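You operate a simulated robot arm through the tools that you are given. There is no shell and no other tool. Be economical: measure what you need, move in short steps, check, and stop when the job is done.

Carry out the task below with a simulated two-armed robot. There is one attempt and no reset: what you move stays moved.

TASK
Take the lid off the blue tin and lay it down on the white table behind line 3. Fetch the grey master from the top of the white table and set it on the low shelf of the plate table. Close the top drawer of the grey chest. Put the yellow canister marked "53" from the top of the back counter on top of the grey box and the yellow canister labelled "28" on top of the black box. Open the upper bench drawer. The order is free. Set down upright: grey master, yellow canister.
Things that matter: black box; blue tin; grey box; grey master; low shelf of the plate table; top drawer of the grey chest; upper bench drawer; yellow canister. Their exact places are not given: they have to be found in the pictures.

Only the result counts: the job must be done as asked and must still hold three seconds after the hand-in. Knocking over, shifting, dropping, spilling or breaking anything else fails it. Lids that push on must go on centred and level and be pressed home; caps that screw on are set level and turned clockwise until they are tight.

THE ROBOT
Two 7-joint arms with fingered hands on one trunk, on a base that drives. Base frame: it is fixed to the floor where the robot stands at the start and does not move with it; the origin is under the middle of the robot, x ahead of it, y to its left, z up; the surface under the hand at the start is at about z = 0.835. Readings come in m, degrees, newtons and seconds.
The left shoulder is at the start at [0.073, 0.152, 1.364], the right one opposite. With the tool pointing down near the work surface each hand reaches from about 0.1 to 0.8 m from the robot's upright axis, wherever it stands, measured 20 degrees to its own side. Places, roughly: black box (8x9x5 cm) [-2.3, -2, 1]; blue tin (6x6x5 cm) [0.5, -0.2, 0.8]; grey box (11x13x10 cm) [-2.7, -1.8, 1]; grey master [5.25, -0.75, 0.75]; low shelf of the plate table [7.2, 3.7, 0.2]; top drawer of the grey chest [8.8, 4.7, 0.6]; upper bench drawer [9.1, 1.4, 0.7]; yellow canister [-2.25, -1.75, 1]. Payload 4 kg a hand.
The TCP of each hand is the grasp point between the finger pads, 0.03 m short of the fingertips. In the tool frame z runs along the fingers and y along their closing line. The gripper opens to 0.104 m. The gripper's body begins 0.035 m behind the TCP. The gripper is a hand of 3 fingers: y runs from the thumb to the fingers, the wrist lies at [-0.015, -0.104, -0.178] in the tool frame.
Orientation is told as [roll, pitch, yaw] about the base's x, y, z axes, in that order, counted from this pose: with the fingers straight down and the wrist toward the robot, the tool's x, y and z point along [0, 1, 0], [1, 0, 0] and [0, 0, -1] of the base frame.

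THE INTERFACE
- The arms move only by the tool nudge_tool. It takes "left_commands", "right_commands" or both (then of equal length, played together; a hand with none holds still); each is a list that holds one entry, the list of rows, each a list of 6 numbers: the shift along the tool's x, y, z in m, then the turn, a rotation vector about the tool's x, y, z in degrees. In form: [[[dx, dy, dz, wx, wy, wz], ...]]. A call has 1 to 20 rows; each row shifts and turns the commanded pose from where the row before left it, along the tool's axes as they then stand. Rows are played at 5 a second. More than 0.05 m and 8.6 degrees between two rows, and nothing of the call is played. Where a pose cannot be reached the arm comes as near as it can. A force on the tool above 40 N (or 10 N above the force at the start of the call, whichever is more), or a blocked arm, ends the call early, and 0.2 s more pass. In this call time passes only in rows, and 0.2 s behind the last. The reply holds the time, the measured pose of the TCP, the force on the tool along the base axes, the opening and the grip force, in the units named above and with some noise, with the torque about the TCP (base axes, N m) and any sound that the robot's microphone picked up, and new pictures: "show" is both (left out), scene, wrist or none (wrist: the cameras of the hands that moved).
- Cameras (640 x 400 px; columns grow to the right, rows downward): "scene" is now at [0.1294, -0.039, 1.581]; the picture's right is [-0.44, -0.90, -0.00], its down [-0.61, 0.30, -0.74] and it looks along [0.66, -0.32, -0.68] (base axes); focal length 251 px, centre (320, 200). "left" rides on the left gripper at [-0.064, -0.094, -0.117] in its tool frame; the picture's right is [-0.72, -0.33, 0.61], its down [0.64, -0.65, 0.40] and it looks along [0.27, 0.68, 0.68] (tool axes); focal length 238 px, centre (320, 200). "right" rides on the right gripper at [0.064, -0.094, -0.117] in its tool frame; the picture's right is [-0.72, 0.33, -0.61], its down [-0.64, -0.65, 0.40] and it looks along [-0.27, 0.68, 0.68] (tool axes); focal length 238 px, centre (320, 200).
- lift_body(by): slides the trunk up (or, below 0, down) by that many m; the arms and the scene camera ride with it, the base frame stays. It gives what a move gives, with no picture.
- roll_base(legs): drives the robot by 1 to 6 legs, each [ahead, left, turn to the left] in m, m and degrees, along the robot's own axes; the way and the turn of a leg run together, so that a leg with both is an arc; at most 1.5 m and 180 degrees a leg. The arms and the cameras ride along, it lands a little off, and it stops where it bumps. It gives what a move gives, and a new picture of the scene camera.
- curl_fingers(index, middle, thumb_bend, thumb_turn, hand): sets how far each is bent, from 0 (flat) to 100 (curled in); at 30 the hand is open as for a grip, at 70 the pads meet at the TCP. One left out holds its place. A second passes; each finger stops where it meets its share of the squeeze, and holds until it gets a number again. It is the only way to open and close the hand. It gives what a move gives, with no picture; readings hold the bend of each and the force on the fingers (four entries, about 0 where the hand has none), thumb and palm. thumb_turn goes from beside the hand (0) to across from the fingers (100), as for a grip.
- pan_tilt(pan, tilt): turns the head with the scene camera to pan (to the left, within 86 degrees either way) and tilt (down, from -29 to 69), counted from straight ahead of the robot. It gives what a move gives, and a new picture of the scene camera.
- probe_pixels(camera, pixels): for up to 12 pixels [column, row] of the newest picture of that camera ("zoom" is the newest enlarged one), the place [x, y, z] in the base frame of the surface seen there, good to about 0.003 m. The clock stands still meanwhile.
- close_up(camera, box): a new picture of the part [left, top, right, bottom] of that camera's present view, enlarged. The clock stands still meanwhile.
- job_done(): hands the job in; it is judged then, once.

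Go step by step. Measure first, check grasps and placings, and put right what went wrong. The budget is 110 turns and 260 pictures, counting those below and the enlarged ones. Unless the task says otherwise, let go and move clear before handing in.

The tools are called after "Request:" by a JSON object that holds its "name" and its "arguments". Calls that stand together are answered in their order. nudge_tool: Moves the arms, as the interface text tells. Its arguments: {"type":"object","properties":{"left_commands":{"type":"array"},"right_commands":{"type":"array"},"show":{"type":"string","enum":["both","scene","wrist","none"]}},"required":[]} The other tools are called the same way: lift_body (by) slides the trunk up or down; curl_fingers (index, middle, thumb_bend, thumb_turn, hand) moves the fingers one by one; roll_base (legs) drives the base; pan_tilt (pan, tilt) turns the head that bears the scene camera; probe_pixels (camera, pixels) gives the place of the surface under pixels of a picture; close_up (camera, box) takes an enlarged picture of a part of a camera's view; job_done () hands the job in.

At the start:

```text
clock: 0.0
left_tool_pos: [0.6117, -0.0043, 1.2494]
left_ee_rot: [0.1, 0.1, 0.1]
left_wrist_force: [-0.6, 0.2, 0.4]
left_moment: [0.01, -0.03, 0.01]
left_opening: 0.1036
left_finger_force: 0.0
left_shape: jaw
left_bend: [30.0, 30.0, 30.0, 98.0]
left_finger forces: [0.0, 0.0, 0.0, 0.0, 0.1, 0.0]
right_tool_pos: [0.4234, -0.4436, 1.0598]
right_ee_rot: [0.0, 0.1, 0.0]
right_wrist_force: [0.6, 0.7, -0.1]
right_moment: [0.0, 0.0, -0.02]
right_opening: 0.1033
right_finger_force: 0.1
right_shape: jaw
right_bend: [30.0, 30.0, 30.0, 98.0]
right_finger forces: [0.1, 0.1, 0.1, 0.0, 0.0, 0.0]
trunk travel left (down, up): [-0.779, 0.161]
robot x, y, heading: [0.0021, 0.0023, 0.1]
head pan, tilt: [-26.2, 42.5]
```

scene: 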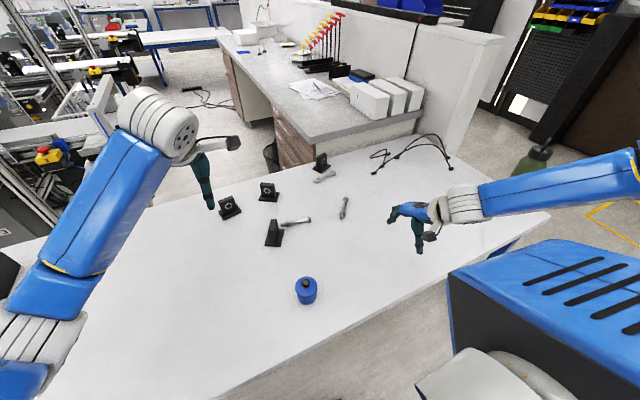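
right: 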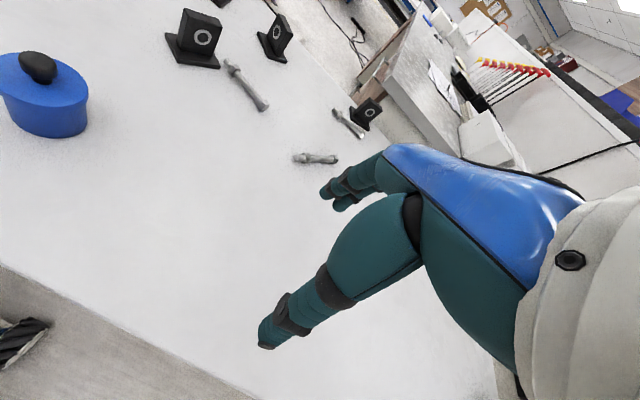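
left: 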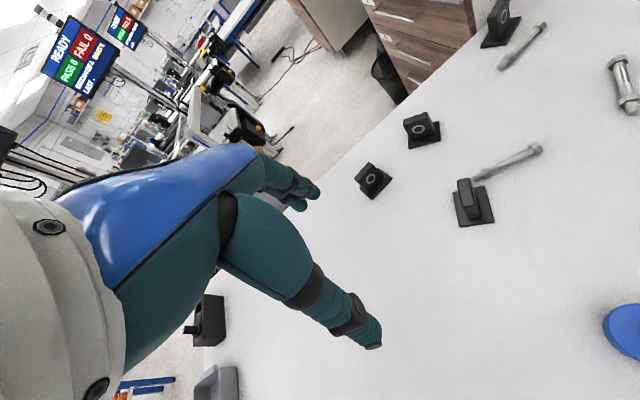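

The blue tin shows at (306,290) in the scene picture with a dark knob on its lid. I'll measure it and take a close-up.

Request:
{"name": "probe_pixels", "arguments": {"camera": "scene", "pixels": [[306, 281], [306, 286], [306, 300], [297, 288], [315, 288], [306, 310], [232, 207], [272, 240], [345, 207], [450, 390]]}}

Request:
{"name": "close_up", "arguments": {"camera": "scene", "box": [266, 260, 346, 310]}}

Request:
{"name": "pan_tilt", "arguments": {"pan": 10, "tilt": 10}}

```text
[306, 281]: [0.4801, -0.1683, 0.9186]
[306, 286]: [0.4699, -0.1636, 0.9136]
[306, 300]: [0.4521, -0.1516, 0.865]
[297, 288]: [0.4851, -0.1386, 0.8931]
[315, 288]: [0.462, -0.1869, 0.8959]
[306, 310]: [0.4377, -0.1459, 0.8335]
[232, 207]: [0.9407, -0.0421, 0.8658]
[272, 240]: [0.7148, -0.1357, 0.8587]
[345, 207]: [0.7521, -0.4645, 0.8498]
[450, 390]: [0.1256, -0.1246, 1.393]
```

```text
8.00 times, centred on (306, 285) of scene
```

zoom: 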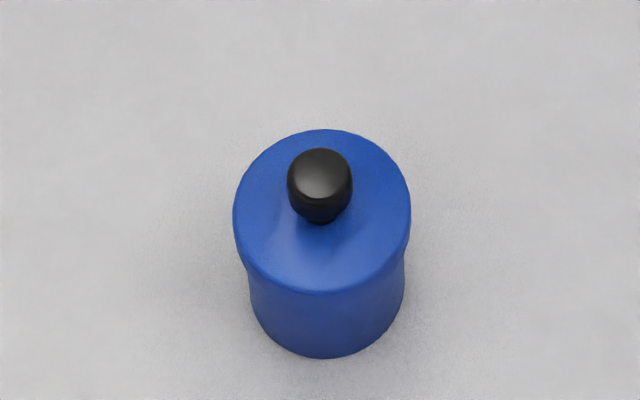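

```text
clock: 1.0
left_tool_pos: [0.6097, -0.0016, 1.2495]
left_ee_rot: [0.0, 0.0, 0.1]
left_wrist_force: [0.3, -0.5, 0.4]
left_moment: [-0.02, -0.03, 0.0]
left_opening: 0.1038
left_finger_force: 0.1
left_shape: jaw
left_bend: [30.0, 30.0, 30.0, 98.0]
left_finger forces: [0.1, 0.1, 0.0, 0.0, 0.0, 0.0]
right_tool_pos: [0.4236, -0.4424, 1.0597]
right_ee_rot: [0.0, 0.0, 0.0]
right_wrist_force: [-0.1, -0.4, -0.1]
right_moment: [0.02, -0.01, -0.01]
right_opening: 0.1036
right_finger_force: 0.1
right_shape: jaw
right_bend: [30.0, 30.0, 30.0, 98.0]
right_finger forces: [0.0, 0.1, 0.0, 0.1, 0.0, 0.0]
trunk travel left (down, up): [-0.779, 0.161]
robot x, y, heading: [-0.0007, -0.0001, 0.1]
head pan, tilt: [10.0, 10.0]
```

scene: 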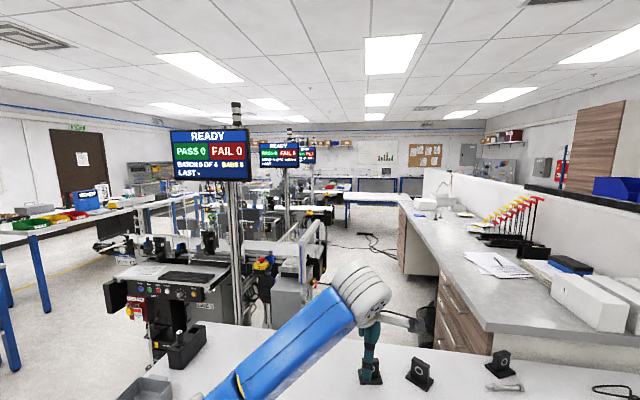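

The lid's centre is about (0.476,-0.164), its top at z≈0.893 and the knob top at ≈0.919. I'll bring the open right hand above the knob.

Request:
{"name": "nudge_tool", "arguments": {"right_commands": [[[0.046, 0.009, 0.01, 0, 0, 0], [0.046, 0.009, 0.01, 0, 0, 0], [0.046, 0.009, 0.01, 0, 0, 0], [0.046, 0.009, 0.01, 0, 0, 0], [0.047, 0.009, 0.01, 0, 0, 0], [0.047, 0.007, 0.01, 0, 0, 0], [0, 0, 0.03, 0, 0, 0]]], "show": "wrist"}}

Request:
{"name": "pan_tilt", "arguments": {"pan": -20, "tilt": 50}}

```text
clock: 2.6
left_tool_pos: [0.6097, -0.0008, 1.2503]
left_ee_rot: [0.0, 0.0, 0.1]
left_wrist_force: [0.1, 0.0, 0.4]
left_moment: [-0.03, 0.01, -0.01]
left_opening: 0.1035
left_finger_force: 0.2
left_shape: jaw
left_bend: [30.0, 30.0, 30.0, 98.0]
left_finger forces: [0.0, 0.1, 0.1, 0.0, 0.0, 0.0]
right_tool_pos: [0.4725, -0.1604, 0.9723]
right_ee_rot: [-0.2, 0.0, 0.1]
right_wrist_force: [-0.1, 0.7, -0.6]
right_moment: [0.04, -0.03, 0.03]
right_opening: 0.1034
right_finger_force: 0.0
right_shape: jaw
right_bend: [30.0, 30.0, 30.0, 98.0]
right_finger forces: [0.0, 0.1, 0.1, 0.0, 0.0, 0.0]
trunk travel left (down, up): [-0.779, 0.161]
robot x, y, heading: [-0.0019, 0.0047, -0.1]
head pan, tilt: [10.0, 10.0]
```

right: 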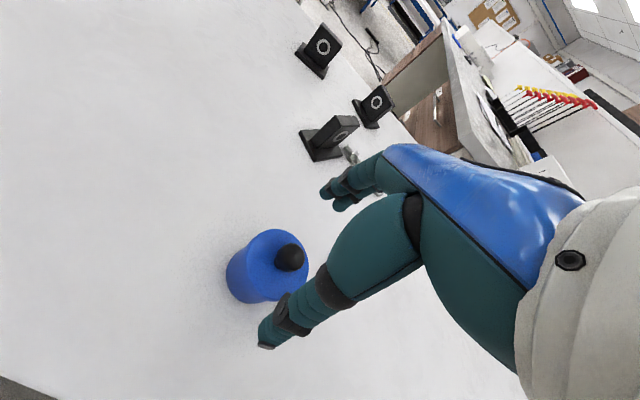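

```text
clock: 3.7
left_tool_pos: [0.6119, -0.0026, 1.2502]
left_ee_rot: [0.0, 0.0, 0.2]
left_wrist_force: [-0.1, -0.6, -0.2]
left_moment: [0.0, -0.01, 0.0]
left_opening: 0.1038
left_finger_force: 0.0
left_shape: jaw
left_bend: [30.0, 30.0, 30.0, 98.0]
left_finger forces: [0.0, 0.1, 0.1, 0.0, 0.0, 0.0]
right_tool_pos: [0.4733, -0.1617, 0.9724]
right_ee_rot: [0.0, 0.0, 0.0]
right_wrist_force: [-0.6, 0.8, 0.6]
right_moment: [-0.04, 0.0, 0.0]
right_opening: 0.1037
right_finger_force: 0.0
right_shape: jaw
right_bend: [30.0, 30.0, 30.0, 98.0]
right_finger forces: [0.0, 0.0, 0.0, 0.0, 0.1, 0.0]
trunk travel left (down, up): [-0.779, 0.161]
robot x, y, heading: [0.0006, -0.0019, 0.0]
head pan, tilt: [-20.0, 50.0]
```

scene: 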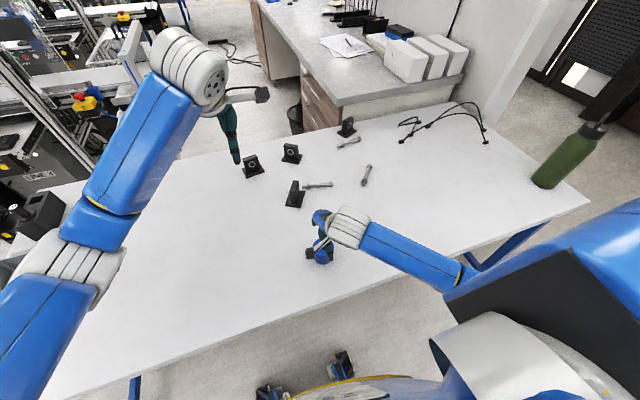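

The wrist picture puts the knob (290,257) just where the tool axis passes 5 cm below the TCP, so the hand is aligned. I'll lower to TCP z≈0.924 and close.

Request:
{"name": "nudge_tool", "arguments": {"right_commands": [[[0, 0, 0.025, 0, 0, 0], [0, 0, 0.023, 0, 0, 0]]], "show": "wrist"}}

Request:
{"name": "curl_fingers", "arguments": {"hand": "right", "index": 70, "middle": 70, "thumb_bend": 70}}

Request:
{"name": "close_up", "arguments": {"camera": "right", "box": [160, 150, 480, 350]}}

```text
clock: 4.3
left_tool_pos: [0.6112, -0.0019, 1.2494]
left_ee_rot: [0.0, 0.1, 0.1]
left_wrist_force: [0.1, 0.7, 0.2]
left_moment: [-0.02, -0.01, 0.01]
left_opening: 0.1038
left_finger_force: 0.0
left_shape: jaw
left_bend: [30.0, 30.0, 30.0, 98.0]
left_finger forces: [0.0, 0.0, 0.0, 0.1, 0.0, 0.0]
right_tool_pos: [0.4727, -0.1618, 0.9242]
right_ee_rot: [-0.1, 0.0, 0.1]
right_wrist_force: [-0.2, -0.7, -0.1]
right_moment: [-0.01, 0.0, 0.02]
right_opening: 0.1036
right_finger_force: 0.1
right_shape: jaw
right_bend: [30.0, 30.0, 30.0, 98.0]
right_finger forces: [0.0, 0.0, 0.0, 0.1, 0.1, 0.0]
trunk travel left (down, up): [-0.779, 0.161]
robot x, y, heading: [0.0, 0.0005, 0.2]
head pan, tilt: [-20.0, 50.0]
```

right: 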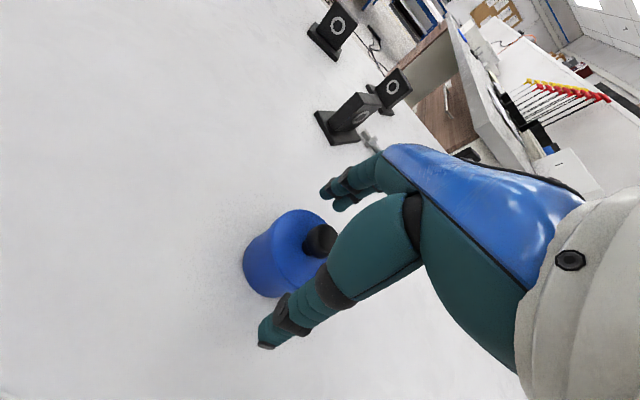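

```text
clock: 5.3
left_tool_pos: [0.6103, -0.0012, 1.2504]
left_ee_rot: [0.0, 0.1, 0.2]
left_wrist_force: [1.0, -0.2, -0.8]
left_moment: [0.0, -0.01, -0.01]
left_opening: 0.104
left_finger_force: 0.1
left_shape: jaw
left_bend: [30.0, 30.0, 30.0, 98.0]
left_finger forces: [0.0, 0.1, 0.0, 0.0, 0.1, 0.1]
right_tool_pos: [0.4739, -0.1631, 0.9266]
right_ee_rot: [0.0, -0.4, 0.1]
right_wrist_force: [7.0, -2.0, 17.6]
right_moment: [-0.04, -0.34, -0.02]
right_opening: 0.0401
right_finger_force: 22.0
right_shape: fingers
right_bend: [60.0, 58.0, 54.0, 96.0]
right_finger forces: [13.5, 12.3, 0.1, 0.1, 19.4, 0.1]
trunk travel left (down, up): [-0.779, 0.161]
robot x, y, heading: [0.0006, -0.0004, -0.1]
head pan, tilt: [-20.0, 50.0]
```

```text
2.00 times, centred on (320, 250) of right
```

zoom: 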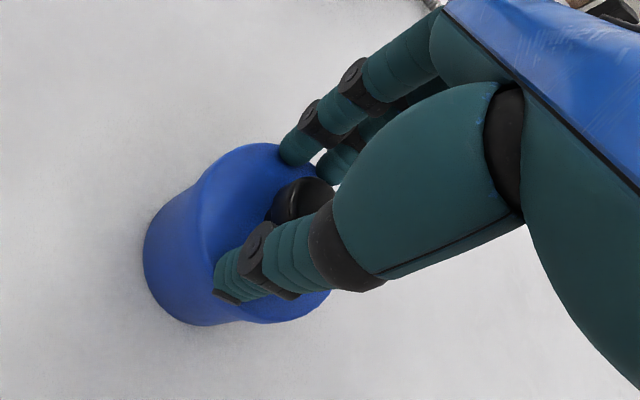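

Closing pushed the hand up with 17.6 N at a 40 mm opening, so the fingertips seem to rest on the lid top. I'll open a little, rise 10 mm and close again.

Request:
{"name": "curl_fingers", "arguments": {"hand": "right", "index": 45, "middle": 45, "thumb_bend": 45}}

Request:
{"name": "nudge_tool", "arguments": {"right_commands": [[[0, 0.0, -0.008, 0, 0, 0]]], "show": "none"}}

Request:
{"name": "curl_fingers", "arguments": {"hand": "right", "index": 72, "middle": 72, "thumb_bend": 72}}

Request:
{"name": "close_up", "arguments": {"camera": "right", "box": [160, 150, 480, 350]}}

```text
clock: 6.3
left_tool_pos: [0.6081, 0.0001, 1.2522]
left_ee_rot: [0.0, -0.2, 0.1]
left_wrist_force: [0.1, -0.2, 0.0]
left_moment: [0.01, -0.01, -0.03]
left_opening: 0.1037
left_finger_force: 0.1
left_shape: jaw
left_bend: [30.0, 30.0, 30.0, 98.0]
left_finger forces: [0.0, 0.0, 0.0, 0.0, 0.1, 0.0]
right_tool_pos: [0.4693, -0.1614, 0.9264]
right_ee_rot: [-0.1, -0.1, 0.0]
right_wrist_force: [-4.9, 0.7, 19.9]
right_moment: [0.21, 0.13, -0.03]
right_opening: 0.044
right_finger_force: 10.5
right_shape: fingers
right_bend: [55.0, 45.0, 50.0, 97.0]
right_finger forces: [12.1, 0.0, 0.0, 0.0, 7.7, 0.1]
trunk travel left (down, up): [-0.779, 0.161]
robot x, y, heading: [0.0009, 0.0008, 0.1]
head pan, tilt: [-20.0, 50.0]
```

```text
clock: 6.7
left_tool_pos: [0.6128, -0.0037, 1.248]
left_ee_rot: [-0.1, 0.3, 0.1]
left_wrist_force: [0.3, -0.3, -1.3]
left_moment: [0.02, 0.01, 0.02]
left_opening: 0.1038
left_finger_force: 0.1
left_shape: jaw
left_bend: [30.0, 30.0, 30.0, 98.0]
left_finger forces: [0.0, 0.0, 0.0, 0.1, 0.1, 0.0]
right_tool_pos: [0.4754, -0.1656, 0.9286]
right_ee_rot: [-0.1, 0.3, -0.1]
right_wrist_force: [0.1, 0.0, 0.7]
right_moment: [-0.03, 0.02, 0.0]
right_opening: 0.0645
right_finger_force: 0.0
right_shape: fingers
right_bend: [45.0, 45.0, 45.0, 97.0]
right_finger forces: [0.1, 0.1, 0.0, 0.2, 0.1, 0.0]
trunk travel left (down, up): [-0.779, 0.161]
robot x, y, heading: [-0.0009, -0.0056, 0.1]
head pan, tilt: [-20.0, 50.0]
```

```text
clock: 7.7
left_tool_pos: [0.6107, -0.0018, 1.2507]
left_ee_rot: [0.0, 0.0, 0.2]
left_wrist_force: [-0.2, -0.3, -0.4]
left_moment: [-0.01, 0.04, 0.03]
left_opening: 0.1035
left_finger_force: 0.1
left_shape: jaw
left_bend: [30.0, 30.0, 30.0, 98.0]
left_finger forces: [0.0, 0.0, 0.0, 0.1, 0.0, 0.0]
right_tool_pos: [0.4723, -0.1633, 0.9335]
right_ee_rot: [0.0, 0.0, 0.0]
right_wrist_force: [0.5, 0.3, -1.3]
right_moment: [-0.01, -0.01, 0.04]
right_opening: 0.0151
right_finger_force: 10.5
right_shape: fingers
right_bend: [71.0, 71.0, 64.0, 96.0]
right_finger forces: [6.2, 4.3, 0.0, 0.0, 10.2, 0.0]
trunk travel left (down, up): [-0.779, 0.161]
robot x, y, heading: [-0.0012, 0.0028, 0.1]
head pan, tilt: [-20.0, 50.0]
heard: snap
```

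```text
2.00 times, centred on (320, 250) of right
```

zoom: 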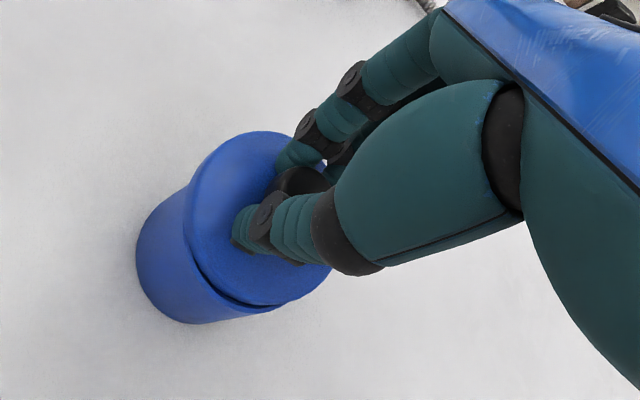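

A snap was heard and the lid now sits tilted on the tin, gripped by its knob with 10 N. I'll tighten and lift slowly.

Request:
{"name": "curl_fingers", "arguments": {"hand": "right", "index": 85, "middle": 85, "thumb_bend": 75}}

Request:
{"name": "nudge_tool", "arguments": {"right_commands": [[[0, 0.0, -0.005, 0, 0, 0], [0, 0.0, -0.01, 0, 0, 0], [0, 0.0, -0.02, 0, 0, 0], [0, 0.0, -0.025, 0, 0, 0]]], "show": "both"}}

```text
clock: 8.7
left_tool_pos: [0.6104, -0.0021, 1.2491]
left_ee_rot: [-0.1, 0.0, 0.1]
left_wrist_force: [-0.2, 0.0, -0.4]
left_moment: [-0.02, -0.03, 0.02]
left_opening: 0.1039
left_finger_force: 0.0
left_shape: jaw
left_bend: [30.0, 30.0, 30.0, 98.0]
left_finger forces: [0.0, 0.0, 0.0, 0.1, 0.0, 0.1]
right_tool_pos: [0.474, -0.1631, 0.9317]
right_ee_rot: [0.1, 0.0, 0.0]
right_wrist_force: [0.2, 0.2, 0.1]
right_moment: [-0.01, -0.01, -0.01]
right_opening: 0.0127
right_finger_force: 29.7
right_shape: fingers
right_bend: [77.0, 79.0, 64.0, 92.0]
right_finger forces: [14.8, 17.0, 0.0, 0.1, 28.0, 0.0]
trunk travel left (down, up): [-0.779, 0.161]
robot x, y, heading: [0.0003, 0.0002, -0.2]
head pan, tilt: [-20.0, 50.0]
```

```text
clock: 9.7
left_tool_pos: [0.6106, -0.0015, 1.251]
left_ee_rot: [0.0, 0.0, 0.1]
left_wrist_force: [0.8, -0.1, 1.1]
left_moment: [0.03, 0.03, -0.04]
left_opening: 0.1036
left_finger_force: 0.1
left_shape: jaw
left_bend: [30.0, 30.0, 30.0, 98.0]
left_finger forces: [0.0, 0.1, 0.1, 0.0, 0.0, 0.0]
right_tool_pos: [0.4735, -0.1641, 0.991]
right_ee_rot: [0.0, 0.1, 0.2]
right_wrist_force: [0.4, 0.2, -0.6]
right_moment: [-0.01, 0.0, 0.0]
right_opening: 0.0127
right_finger_force: 30.4
right_shape: fingers
right_bend: [77.0, 79.0, 64.0, 92.0]
right_finger forces: [14.7, 17.6, 0.0, 0.1, 28.6, 0.0]
trunk travel left (down, up): [-0.779, 0.161]
robot x, y, heading: [-0.0009, -0.0016, 0.1]
head pan, tilt: [-20.0, 50.0]
```

scene: 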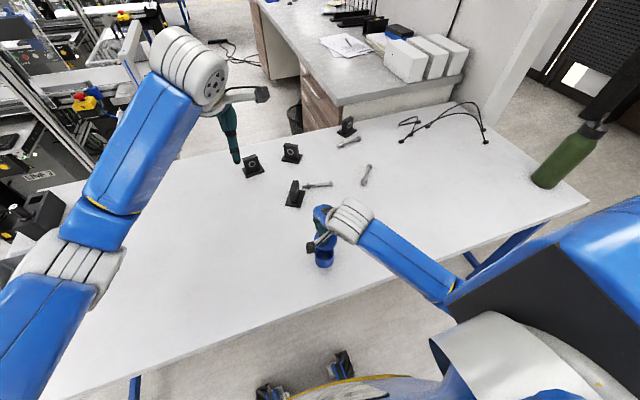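
right: 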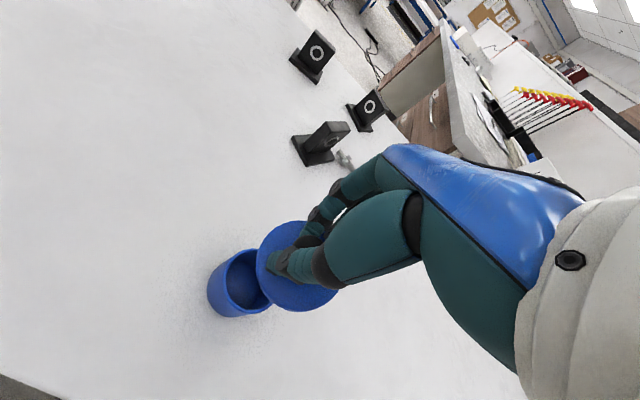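

The lid is off and held; the tin stands open in place. A sign on the machine at (42,176) reads "LINE …", so I'll read it to know which table is which, and lift the hand higher.

Request:
{"name": "close_up", "arguments": {"camera": "scene", "box": [0, 130, 160, 230]}}

Request:
{"name": "nudge_tool", "arguments": {"right_commands": [[[-0.02, -0.02, -0.04, 0, 0, 0], [-0.03, -0.02, -0.04, 0, 0, 0], [-0.03, -0.01, -0.04, 0, 0, 0]]], "show": "none"}}

Request:
{"name": "pan_tilt", "arguments": {"pan": 40, "tilt": 20}}

Request:
{"name": "pan_tilt", "arguments": {"pan": 0, "tilt": 5}}

Request:
{"name": "close_up", "arguments": {"camera": "scene", "box": [260, 120, 500, 270]}}

```text
4.00 times, centred on (80, 180) of scene
```

zoom: 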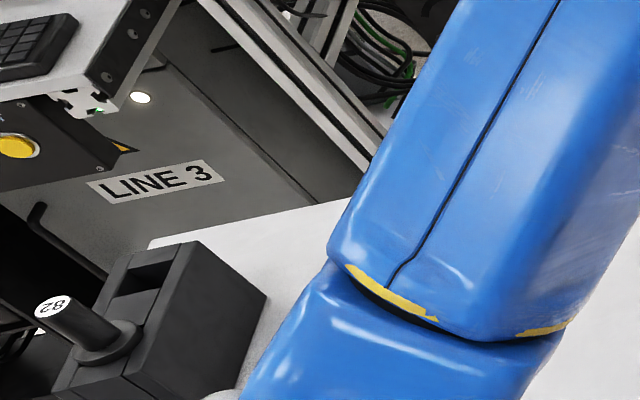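

```text
refused: row 2 steps farther than a row can; nothing moved
```

```text
clock: 11.0
left_tool_pos: [0.6108, -0.0019, 1.2499]
left_ee_rot: [0.0, 0.0, 0.0]
left_wrist_force: [-0.8, -0.8, -0.5]
left_moment: [0.02, -0.01, -0.02]
left_opening: 0.1035
left_finger_force: 0.1
left_shape: jaw
left_bend: [30.0, 30.0, 30.0, 98.0]
left_finger forces: [0.0, 0.0, 0.1, 0.0, 0.1, 0.0]
right_tool_pos: [0.4738, -0.1645, 0.9905]
right_ee_rot: [-0.1, 0.0, 0.0]
right_wrist_force: [-0.2, 0.3, -0.9]
right_moment: [-0.02, 0.0, 0.02]
right_opening: 0.0129
right_finger_force: 30.4
right_shape: fingers
right_bend: [77.0, 79.0, 64.0, 92.0]
right_finger forces: [14.8, 17.6, 0.1, 0.0, 28.5, 0.0]
trunk travel left (down, up): [-0.779, 0.161]
robot x, y, heading: [0.0015, -0.0003, 0.2]
head pan, tilt: [40.0, 20.0]
```

scene: 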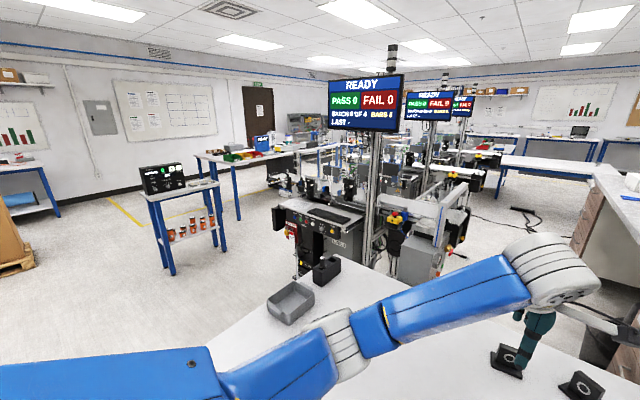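

```text
clock: 12.1
left_tool_pos: [0.6109, -0.0009, 1.2502]
left_ee_rot: [0.0, 0.0, 0.2]
left_wrist_force: [-0.8, 0.3, 0.0]
left_moment: [-0.02, 0.02, 0.0]
left_opening: 0.1039
left_finger_force: 0.1
left_shape: jaw
left_bend: [30.0, 30.0, 30.0, 98.0]
left_finger forces: [0.0, 0.0, 0.1, 0.1, 0.0, 0.0]
right_tool_pos: [0.4741, -0.1634, 0.9906]
right_ee_rot: [0.0, 0.0, 0.1]
right_wrist_force: [0.1, -0.7, -0.8]
right_moment: [0.03, -0.02, 0.04]
right_opening: 0.0127
right_finger_force: 30.9
right_shape: fingers
right_bend: [77.0, 79.0, 64.0, 92.0]
right_finger forces: [14.8, 17.5, 0.0, 0.1, 28.6, 0.0]
trunk travel left (down, up): [-0.779, 0.161]
robot x, y, heading: [0.0031, 0.0029, 0.2]
head pan, tilt: [0.0, 5.0]
```

scene: 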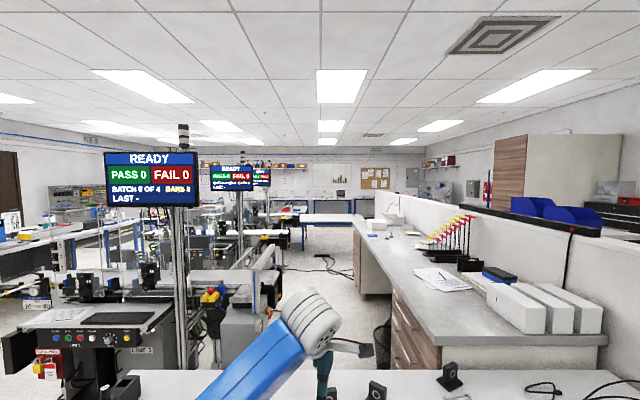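

```text
2.67 times, centred on (380, 195) of scene
```

zoom: 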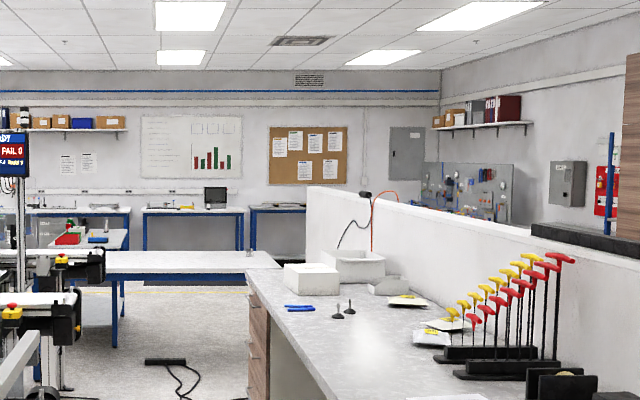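

The machine next to this table is marked LINE 3, so this starting table is the white table behind line 3; the far one at (150,265 in the zoom) holds the master. I'll move the lid 17 cm to the right over free table and lower it.

Request:
{"name": "nudge_tool", "arguments": {"right_commands": [[[-0.04, -0.005, 0, 0, 0, 0], [-0.045, 0, 0, 0, 0, 0], [-0.045, 0, 0, 0, 0, 0], [-0.045, 0, 0, 0, 0, 0], [0, 0, 0.03, 0, 0, 0], [0, 0, 0.03, 0, 0, 0], [0, 0, 0.015, 0, 0, 0]]], "show": "wrist"}}

```text
clock: 13.7
left_tool_pos: [0.609, -0.0029, 1.2504]
left_ee_rot: [0.0, 0.0, 0.0]
left_wrist_force: [0.2, 0.3, -0.3]
left_moment: [0.03, 0.0, 0.0]
left_opening: 0.1038
left_finger_force: 0.1
left_shape: jaw
left_bend: [30.0, 30.0, 30.0, 98.0]
left_finger forces: [0.0, 0.0, 0.0, 0.1, 0.0, 0.0]
right_tool_pos: [0.4688, -0.3397, 0.9161]
right_ee_rot: [0.0, 0.0, 0.1]
right_wrist_force: [-0.2, 0.8, -0.1]
right_moment: [0.02, 0.01, 0.02]
right_opening: 0.0126
right_finger_force: 30.9
right_shape: fingers
right_bend: [77.0, 80.0, 64.0, 92.0]
right_finger forces: [14.6, 18.8, 0.0, 0.0, 28.8, 0.0]
trunk travel left (down, up): [-0.779, 0.161]
robot x, y, heading: [-0.0014, 0.0011, -0.2]
head pan, tilt: [0.0, 5.0]
```

right: 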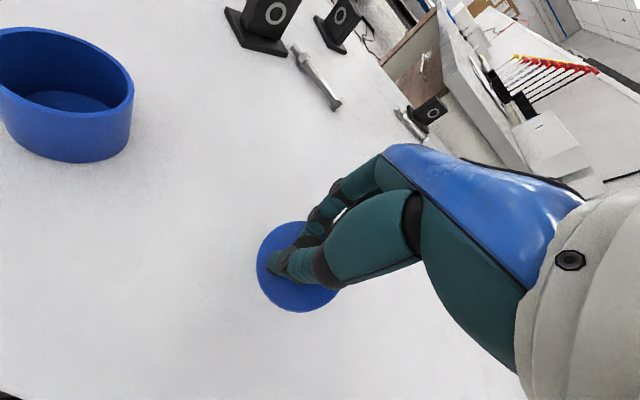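

The lid hangs over empty table. I'll step down in small rows until contact.

Request:
{"name": "nudge_tool", "arguments": {"right_commands": [[[0, 0, 0.006, 0, 0, 0], [0, 0, 0.005, 0, 0, 0], [0, 0, 0.004, 0, 0, 0], [0, 0, 0.004, 0, 0, 0], [0, 0, 0.004, 0, 0, 0], [0, 0, 0.004, 0, 0, 0], [0, 0, 0.004, 0, 0, 0]]], "show": "wrist"}}

Request:
{"name": "close_up", "arguments": {"camera": "right", "box": [200, 180, 400, 330]}}

```text
clock: 15.3
left_tool_pos: [0.6099, -0.0027, 1.2503]
left_ee_rot: [0.0, 0.0, 0.1]
left_wrist_force: [0.7, 0.0, 0.5]
left_moment: [0.0, 0.0, -0.04]
left_opening: 0.1037
left_finger_force: 0.2
left_shape: jaw
left_bend: [30.0, 30.0, 30.0, 98.0]
left_finger forces: [0.0, 0.0, 0.1, 0.1, 0.0, 0.0]
right_tool_pos: [0.4686, -0.3407, 0.8852]
right_ee_rot: [0.1, 0.0, 0.0]
right_wrist_force: [0.4, 0.1, -0.4]
right_moment: [-0.01, 0.03, 0.01]
right_opening: 0.0128
right_finger_force: 31.3
right_shape: fingers
right_bend: [77.0, 80.0, 64.0, 92.0]
right_finger forces: [14.6, 19.0, 0.0, 0.0, 28.9, 0.0]
trunk travel left (down, up): [-0.779, 0.161]
robot x, y, heading: [0.0038, -0.0015, -0.2]
head pan, tilt: [0.0, 5.0]
```

right: 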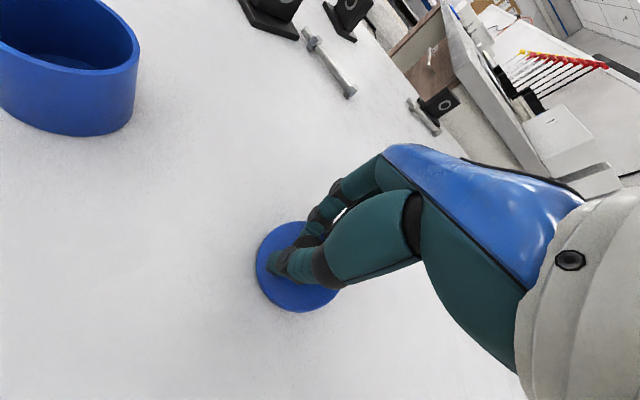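

```text
2.67 times, centred on (300, 255) of right
```

zoom: 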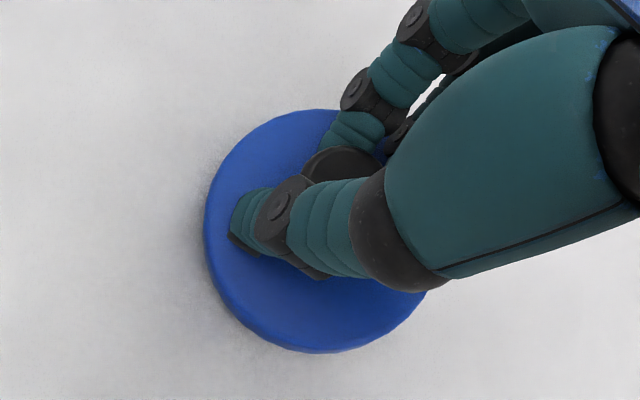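

No contact yet at TCP z 0.885. I'll keep stepping down until the force rises.

Request:
{"name": "nudge_tool", "arguments": {"right_commands": [[[0, 0, 0.003, 0, 0, 0], [0, 0, 0.003, 0, 0, 0], [0, 0, 0.003, 0, 0, 0], [0, 0, 0.002, 0, 0, 0]]], "show": "wrist"}}

Request:
{"name": "probe_pixels", "arguments": {"camera": "right", "pixels": [[270, 270], [310, 300], [240, 290], [300, 340], [264, 240]]}}

```text
clock: 16.4
left_tool_pos: [0.6087, -0.0007, 1.2508]
left_ee_rot: [-0.1, -0.1, 0.0]
left_wrist_force: [-0.9, -0.9, -0.5]
left_moment: [-0.03, -0.02, 0.01]
left_opening: 0.1035
left_finger_force: 0.0
left_shape: jaw
left_bend: [30.0, 30.0, 30.0, 98.0]
left_finger forces: [0.1, 0.0, 0.1, 0.0, 0.1, 0.1]
right_tool_pos: [0.4718, -0.3394, 0.882]
right_ee_rot: [-0.1, -1.0, 0.0]
right_wrist_force: [-7.8, 1.0, 25.0]
right_moment: [0.55, 0.98, 0.08]
right_opening: 0.0135
right_finger_force: 41.5
right_shape: fingers
right_bend: [77.0, 79.0, 66.0, 92.0]
right_finger forces: [12.5, 19.4, 0.1, 0.0, 51.0, 0.0]
trunk travel left (down, up): [-0.779, 0.161]
robot x, y, heading: [-0.0025, -0.0026, -0.0]
head pan, tilt: [0.0, 5.0]
stopped in row 4 (right hand): the force on the tool passed its limit at 41 N (the readings are from after the stop); the commanded pose is now the measured one
```

right: 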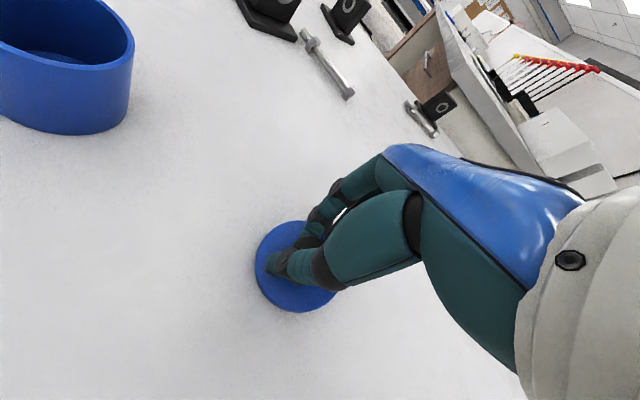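

```text
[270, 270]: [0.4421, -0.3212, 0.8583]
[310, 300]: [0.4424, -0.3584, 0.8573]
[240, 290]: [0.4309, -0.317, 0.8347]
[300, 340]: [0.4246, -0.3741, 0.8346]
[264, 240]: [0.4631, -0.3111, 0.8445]
```

The lid is on the table (25 N up). I'll back off a millimetre, open and rise.

Request:
{"name": "nudge_tool", "arguments": {"right_commands": [[[0, 0, -0.002, 0, 0, 0]]], "show": "none"}}

Request:
{"name": "curl_fingers", "arguments": {"hand": "right", "index": 45, "middle": 45, "thumb_bend": 45}}

Request:
{"name": "nudge_tool", "arguments": {"right_commands": [[[0, 0, -0.02, 0, 0, 0], [0, 0, -0.04, 0, 0, 0], [0, 0, -0.04, 0, 0, 0]]], "show": "wrist"}}

```text
clock: 16.8
left_tool_pos: [0.6092, -0.0014, 1.2505]
left_ee_rot: [-0.1, 0.0, 0.0]
left_wrist_force: [0.1, 0.0, -0.1]
left_moment: [-0.02, 0.01, 0.0]
left_opening: 0.1036
left_finger_force: 0.0
left_shape: jaw
left_bend: [30.0, 30.0, 30.0, 98.0]
left_finger forces: [0.0, 0.0, 0.1, 0.0, 0.0, 0.1]
right_tool_pos: [0.4716, -0.3408, 0.8818]
right_ee_rot: [-0.1, -0.9, 0.0]
right_wrist_force: [-4.2, 0.5, 18.4]
right_moment: [0.38, 0.57, 0.06]
right_opening: 0.0132
right_finger_force: 38.0
right_shape: fingers
right_bend: [77.0, 80.0, 66.0, 92.0]
right_finger forces: [14.3, 20.0, 0.1, 0.1, 41.7, 0.1]
trunk travel left (down, up): [-0.779, 0.161]
robot x, y, heading: [-0.0002, -0.0014, 0.0]
head pan, tilt: [0.0, 5.0]
```

```text
clock: 17.8
left_tool_pos: [0.6114, -0.0034, 1.25]
left_ee_rot: [-0.1, 0.2, 0.1]
left_wrist_force: [0.4, 0.0, 0.1]
left_moment: [-0.02, 0.01, 0.05]
left_opening: 0.1039
left_finger_force: 0.0
left_shape: jaw
left_bend: [30.0, 30.0, 30.0, 98.0]
left_finger forces: [0.1, 0.0, 0.1, 0.0, 0.0, 0.0]
right_tool_pos: [0.4727, -0.3416, 0.8791]
right_ee_rot: [-0.1, -0.6, 0.1]
right_wrist_force: [0.0, -0.5, -0.6]
right_moment: [0.0, 0.03, 0.02]
right_opening: 0.0644
right_finger_force: 0.1
right_shape: fingers
right_bend: [45.0, 45.0, 45.0, 97.0]
right_finger forces: [0.1, 0.0, 0.0, 0.0, 0.0, 0.0]
trunk travel left (down, up): [-0.779, 0.161]
robot x, y, heading: [-0.0011, 0.0025, -0.0]
head pan, tilt: [0.0, 5.0]
```

```text
clock: 18.6
left_tool_pos: [0.6102, -0.0029, 1.2514]
left_ee_rot: [0.0, 0.0, -0.1]
left_wrist_force: [0.9, 0.4, 0.2]
left_moment: [0.0, -0.01, 0.0]
left_opening: 0.1038
left_finger_force: 0.1
left_shape: jaw
left_bend: [30.0, 30.0, 30.0, 98.0]
left_finger forces: [0.1, 0.0, 0.1, 0.0, 0.1, 0.0]
right_tool_pos: [0.4711, -0.3403, 0.9789]
right_ee_rot: [-0.3, -0.6, -0.1]
right_wrist_force: [0.4, -0.8, 0.3]
right_moment: [-0.02, -0.05, 0.0]
right_opening: 0.0648
right_finger_force: 0.1
right_shape: fingers
right_bend: [45.0, 45.0, 45.0, 97.0]
right_finger forces: [0.0, 0.0, 0.1, 0.0, 0.0, 0.0]
trunk travel left (down, up): [-0.779, 0.161]
robot x, y, heading: [0.0032, 0.0002, -0.0]
head pan, tilt: [0.0, 5.0]
```

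right: 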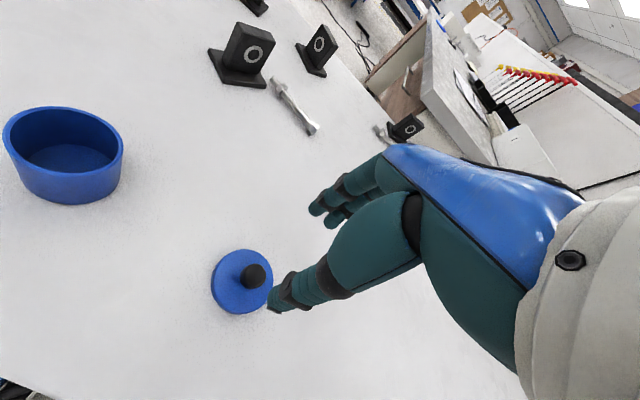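

The lid lies flat knob-up on the table. Next I raise and tuck both arms, and look to the sides and rear for the back counter.

Request:
{"name": "nudge_tool", "arguments": {"right_commands": [[[0, 0, -0.045, 0, 0, 0], [0, -0.01, -0.045, 0, 0, 0], [0, -0.02, -0.045, 0, 0, 0], [0, -0.02, -0.045, 0, 0, 0], [0, -0.02, -0.04, 0, 0, 0]]], "left_commands": [[[0.04, -0.025, 0, 0, 0, 0], [0.04, -0.025, 0, 0, 0, 0], [0.04, -0.025, 0, 0, 0, 0], [0.04, -0.025, 0, 0, 0, 0], [0.04, -0.025, 0, 0, 0, 0]]], "show": "none"}}

Request:
{"name": "pan_tilt", "arguments": {"pan": -86, "tilt": 25}}

Request:
{"name": "pan_tilt", "arguments": {"pan": 86, "tilt": 25}}

```text
clock: 19.8
left_tool_pos: [0.4832, 0.2012, 1.2505]
left_ee_rot: [-0.1, -0.1, 0.0]
left_wrist_force: [0.4, -0.4, 0.4]
left_moment: [-0.01, -0.05, -0.03]
left_opening: 0.1036
left_finger_force: 0.1
left_shape: jaw
left_bend: [30.0, 30.0, 30.0, 98.0]
left_finger forces: [0.0, 0.0, 0.0, 0.1, 0.1, 0.0]
right_tool_pos: [0.394, -0.3403, 1.2009]
right_ee_rot: [-0.4, -0.7, 0.1]
right_wrist_force: [-0.6, 0.5, 0.4]
right_moment: [0.0, -0.02, 0.04]
right_opening: 0.0648
right_finger_force: 0.1
right_shape: fingers
right_bend: [45.0, 45.0, 45.0, 97.0]
right_finger forces: [0.1, 0.0, 0.0, 0.0, 0.0, 0.0]
trunk travel left (down, up): [-0.779, 0.161]
robot x, y, heading: [-0.0039, -0.0022, 0.2]
head pan, tilt: [0.0, 5.0]
```

```text
clock: 21.4
left_tool_pos: [0.4862, 0.1996, 1.2508]
left_ee_rot: [0.1, -0.1, 0.1]
left_wrist_force: [-0.2, 0.4, 0.5]
left_moment: [-0.01, -0.02, -0.02]
left_opening: 0.1036
left_finger_force: 0.2
left_shape: jaw
left_bend: [30.0, 30.0, 30.0, 98.0]
left_finger forces: [0.0, 0.0, 0.0, 0.0, 0.0, 0.1]
right_tool_pos: [0.3982, -0.3412, 1.1993]
right_ee_rot: [-0.2, -0.5, 0.0]
right_wrist_force: [-0.2, -0.3, -0.2]
right_moment: [0.0, 0.02, 0.01]
right_opening: 0.0647
right_finger_force: 0.1
right_shape: fingers
right_bend: [45.0, 45.0, 45.0, 97.0]
right_finger forces: [0.0, 0.0, 0.0, 0.0, 0.0, 0.0]
trunk travel left (down, up): [-0.779, 0.161]
robot x, y, heading: [-0.0021, 0.0031, 0.3]
head pan, tilt: [-85.9, 25.0]
```

scene: 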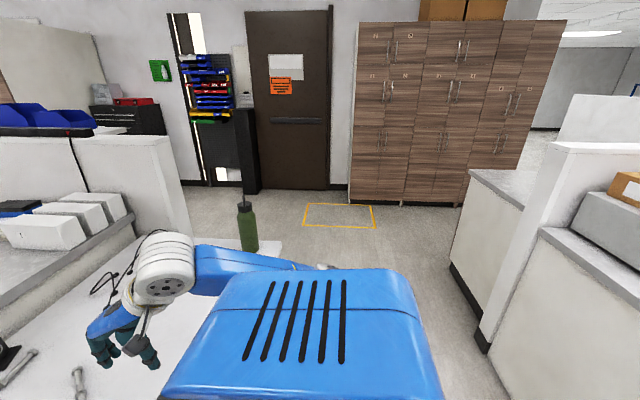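

```text
clock: 24.0
left_tool_pos: [0.4866, 0.1994, 1.2487]
left_ee_rot: [0.0, 0.0, 0.1]
left_wrist_force: [0.2, -0.5, -0.1]
left_moment: [0.0, 0.0, -0.05]
left_opening: 0.1038
left_finger_force: 0.1
left_shape: jaw
left_bend: [30.0, 30.0, 30.0, 98.0]
left_finger forces: [0.1, 0.1, 0.0, 0.1, 0.0, 0.0]
right_tool_pos: [0.3973, -0.3417, 1.1987]
right_ee_rot: [-0.2, -0.6, 0.0]
right_wrist_force: [-0.2, 0.5, 0.7]
right_moment: [-0.02, 0.0, 0.03]
right_opening: 0.0649
right_finger_force: 0.0
right_shape: fingers
right_bend: [45.0, 45.0, 45.0, 97.0]
right_finger forces: [0.1, 0.0, 0.0, 0.0, 0.0, 0.0]
trunk travel left (down, up): [-0.779, 0.161]
robot x, y, heading: [-0.0011, -0.0002, 0.0]
head pan, tilt: [85.9, 25.0]
```

scene: 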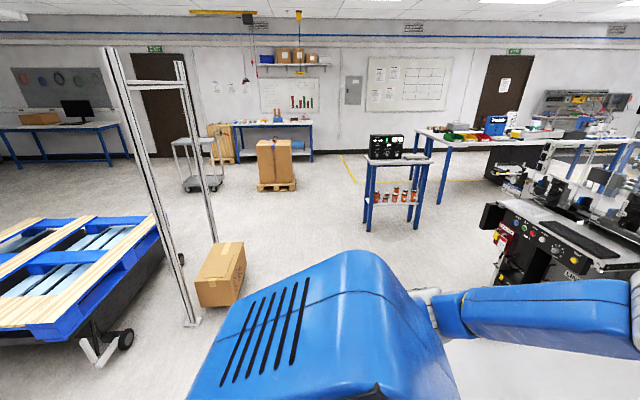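

Behind-right there is a counter and low wall; behind-left a pallet stand. I'll measure the clearances on both sides before driving.

Request:
{"name": "probe_pixels", "arguments": {"camera": "scene", "pixels": [[195, 322], [215, 305], [105, 355], [130, 330], [20, 350]]}}

Request:
{"name": "roll_base", "arguments": {"legs": [[-0.35, 0, 0]]}}

Request:
{"name": "pan_tilt", "arguments": {"pan": -86, "tilt": 35}}

Request:
{"name": "probe_pixels", "arguments": {"camera": "scene", "pixels": [[480, 340], [520, 345], [470, 170], [600, 240], [560, 150], [630, 390], [480, 280], [560, 260], [400, 230]]}}

```text
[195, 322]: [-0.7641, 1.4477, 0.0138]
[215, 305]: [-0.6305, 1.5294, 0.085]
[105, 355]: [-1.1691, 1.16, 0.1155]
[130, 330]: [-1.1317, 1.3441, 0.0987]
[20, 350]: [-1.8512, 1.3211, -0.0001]
```

```text
clock: 26.3
left_tool_pos: [0.1372, 0.2007, 1.2476]
left_ee_rot: [-0.1, 0.2, 0.0]
left_wrist_force: [-0.5, -0.5, -0.4]
left_moment: [-0.02, -0.03, 0.0]
left_opening: 0.104
left_finger_force: 0.0
left_shape: jaw
left_bend: [30.0, 30.0, 30.0, 98.0]
left_finger forces: [0.1, 0.0, 0.1, 0.0, 0.1, 0.0]
right_tool_pos: [0.0482, -0.3426, 1.1981]
right_ee_rot: [-0.3, -0.5, -0.2]
right_wrist_force: [-0.6, -0.2, -0.7]
right_moment: [0.02, 0.01, -0.05]
right_opening: 0.0647
right_finger_force: 0.0
right_shape: fingers
right_bend: [45.0, 45.0, 45.0, 97.0]
right_finger forces: [0.1, 0.0, 0.0, 0.1, 0.0, 0.1]
trunk travel left (down, up): [-0.779, 0.161]
robot x, y, heading: [-0.352, 0.0018, -0.2]
head pan, tilt: [85.9, 25.0]
```

scene: 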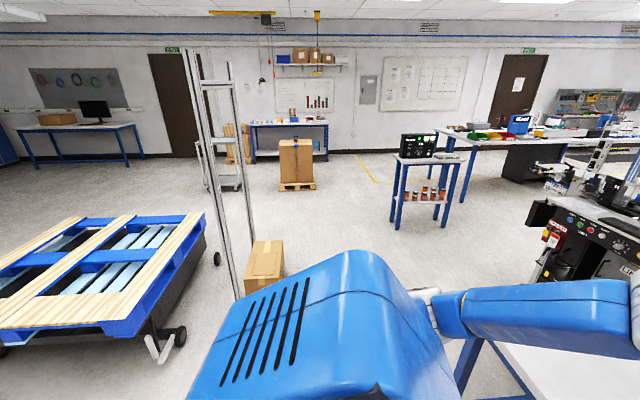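

```text
clock: 28.9
left_tool_pos: [0.1329, 0.1998, 1.2501]
left_ee_rot: [0.1, 0.0, -0.1]
left_wrist_force: [1.0, -0.2, 0.2]
left_moment: [-0.02, 0.01, 0.0]
left_opening: 0.1037
left_finger_force: 0.1
left_shape: jaw
left_bend: [30.0, 30.0, 30.0, 98.0]
left_finger forces: [0.1, 0.1, 0.0, 0.0, 0.0, 0.1]
right_tool_pos: [0.0439, -0.3421, 1.2]
right_ee_rot: [-0.2, -0.6, -0.1]
right_wrist_force: [0.8, -1.0, 0.2]
right_moment: [0.01, 0.0, 0.02]
right_opening: 0.0648
right_finger_force: 0.0
right_shape: fingers
right_bend: [45.0, 45.0, 45.0, 97.0]
right_finger forces: [0.1, 0.0, 0.0, 0.0, 0.0, 0.1]
trunk travel left (down, up): [-0.779, 0.161]
robot x, y, heading: [-0.3569, 0.0067, -0.2]
head pan, tilt: [-85.9, 35.0]
```

scene: 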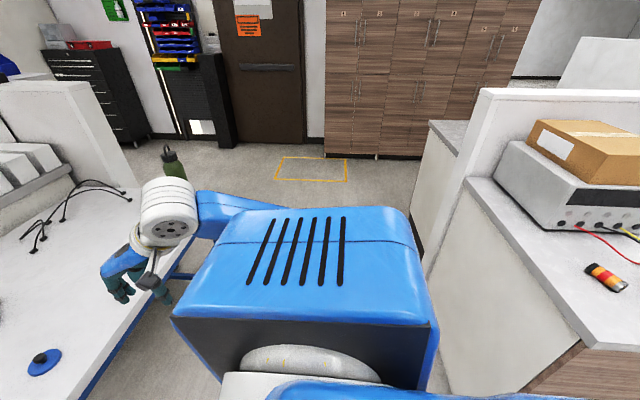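

```text
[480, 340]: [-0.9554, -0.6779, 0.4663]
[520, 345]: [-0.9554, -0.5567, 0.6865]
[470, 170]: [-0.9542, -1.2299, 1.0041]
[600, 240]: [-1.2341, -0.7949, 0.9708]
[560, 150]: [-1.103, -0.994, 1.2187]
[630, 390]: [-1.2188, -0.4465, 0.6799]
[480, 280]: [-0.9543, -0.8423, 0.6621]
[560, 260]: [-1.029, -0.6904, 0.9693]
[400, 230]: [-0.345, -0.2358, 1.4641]
```

The partition stands at y≈-1.1 with the back counter on its far side, starting at x≈-0.95. I'll turn right in the aisle, drive along it, and look toward the counter.

Request:
{"name": "roll_base", "arguments": {"legs": [[0, 0, -90], [1.3, 0, 0], [0.7, 0, 0]]}}

Request:
{"name": "pan_tilt", "arguments": {"pan": -80, "tilt": 25}}

Request:
{"name": "probe_pixels", "arguments": {"camera": "scene", "pixels": [[320, 200], [420, 200], [520, 200], [600, 200], [320, 280], [450, 280], [550, 280], [220, 250]]}}

```text
clock: 42.8
left_tool_pos: [-0.115, -2.5013, 1.2505]
left_ee_rot: [0.0, -0.1, -88.8]
left_wrist_force: [0.2, 0.3, 0.5]
left_moment: [-0.03, 0.02, -0.02]
left_opening: 0.1039
left_finger_force: 0.0
left_shape: jaw
left_bend: [30.0, 30.0, 30.0, 98.0]
left_finger forces: [0.0, 0.0, 0.0, 0.0, 0.0, 0.0]
right_tool_pos: [-0.6587, -2.4242, 1.2004]
right_ee_rot: [-0.1, -0.7, -88.7]
right_wrist_force: [-0.7, 0.7, -0.7]
right_moment: [-0.01, 0.02, -0.01]
right_opening: 0.0648
right_finger_force: 0.0
right_shape: fingers
right_bend: [45.0, 45.0, 45.0, 97.0]
right_finger forces: [0.0, 0.0, 0.0, 0.0, 0.1, 0.0]
trunk travel left (down, up): [-0.779, 0.161]
robot x, y, heading: [-0.3272, -2.0239, -88.9]
head pan, tilt: [-85.9, 35.0]
```

scene: 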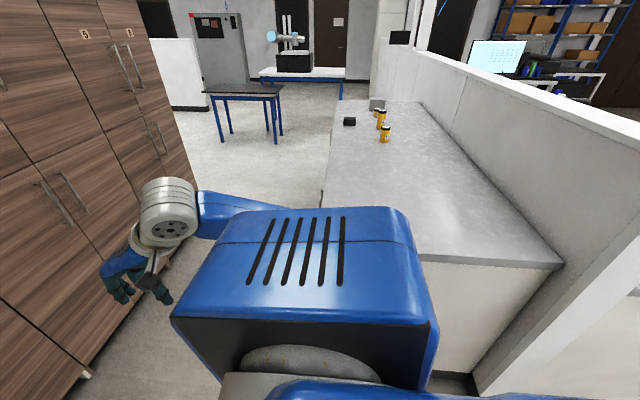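

```text
clock: 43.5
left_tool_pos: [-0.1158, -2.5019, 1.2503]
left_ee_rot: [0.0, 0.0, -88.8]
left_wrist_force: [0.9, 0.7, 0.5]
left_moment: [0.02, -0.01, 0.03]
left_opening: 0.1036
left_finger_force: 0.0
left_shape: jaw
left_bend: [30.0, 30.0, 30.0, 98.0]
left_finger forces: [0.0, 0.0, 0.1, 0.1, 0.0, 0.1]
right_tool_pos: [-0.6588, -2.4248, 1.1987]
right_ee_rot: [-0.3, -0.7, -88.7]
right_wrist_force: [0.3, 0.2, 0.8]
right_moment: [-0.01, 0.0, -0.01]
right_opening: 0.065
right_finger_force: 0.0
right_shape: fingers
right_bend: [45.0, 45.0, 45.0, 97.0]
right_finger forces: [0.0, 0.0, 0.0, 0.0, 0.0, 0.1]
trunk travel left (down, up): [-0.779, 0.161]
robot x, y, heading: [-0.3247, -2.0216, -88.9]
head pan, tilt: [-80.0, 25.0]
```

scene: 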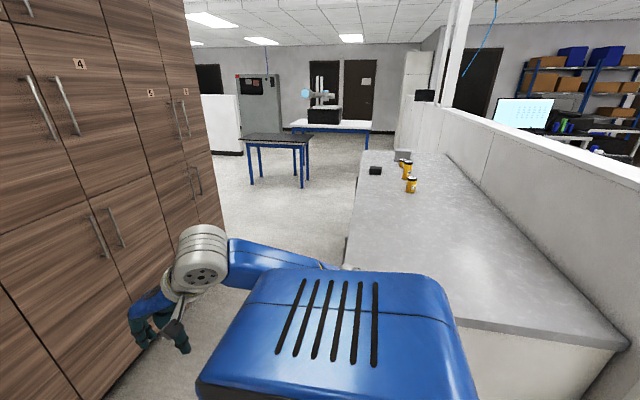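

```text
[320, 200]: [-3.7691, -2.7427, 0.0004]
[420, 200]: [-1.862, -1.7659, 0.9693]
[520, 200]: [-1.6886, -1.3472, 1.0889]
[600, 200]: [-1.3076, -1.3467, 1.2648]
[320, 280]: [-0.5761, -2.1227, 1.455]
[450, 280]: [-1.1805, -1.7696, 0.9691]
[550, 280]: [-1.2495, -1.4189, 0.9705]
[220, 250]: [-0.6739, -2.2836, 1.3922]
```

The counter and canisters are in view at (400-412,165-185). I'll measure lockers, counter front edge and objects.

Request:
{"name": "close_up", "arguments": {"camera": "scene", "box": [340, 130, 460, 205]}}

Request:
{"name": "probe_pixels", "arguments": {"camera": "scene", "pixels": [[215, 180], [222, 232], [90, 390], [355, 185], [350, 225], [280, 240], [376, 172], [411, 186], [400, 156], [297, 140], [305, 185], [353, 205]]}}

```text
5.33 times, centred on (400, 168) of scene
```

zoom: 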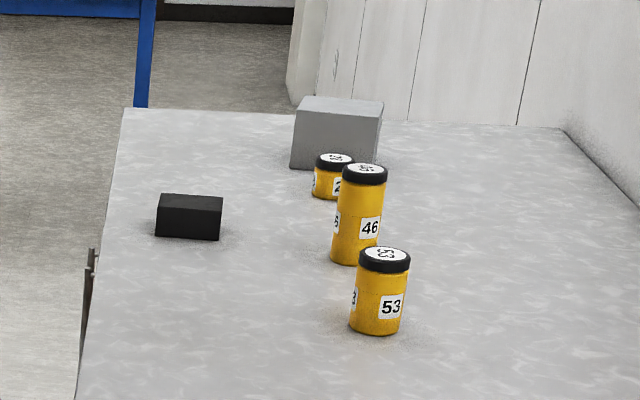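

```text
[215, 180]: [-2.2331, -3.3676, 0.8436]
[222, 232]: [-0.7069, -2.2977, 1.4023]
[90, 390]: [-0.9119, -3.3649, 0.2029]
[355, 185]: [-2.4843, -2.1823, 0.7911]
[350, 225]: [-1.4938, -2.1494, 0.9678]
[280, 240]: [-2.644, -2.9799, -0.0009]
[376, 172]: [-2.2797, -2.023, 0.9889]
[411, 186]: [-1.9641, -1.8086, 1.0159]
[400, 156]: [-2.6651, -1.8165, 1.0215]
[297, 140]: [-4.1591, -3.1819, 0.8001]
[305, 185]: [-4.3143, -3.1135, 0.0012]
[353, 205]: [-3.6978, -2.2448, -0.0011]
```

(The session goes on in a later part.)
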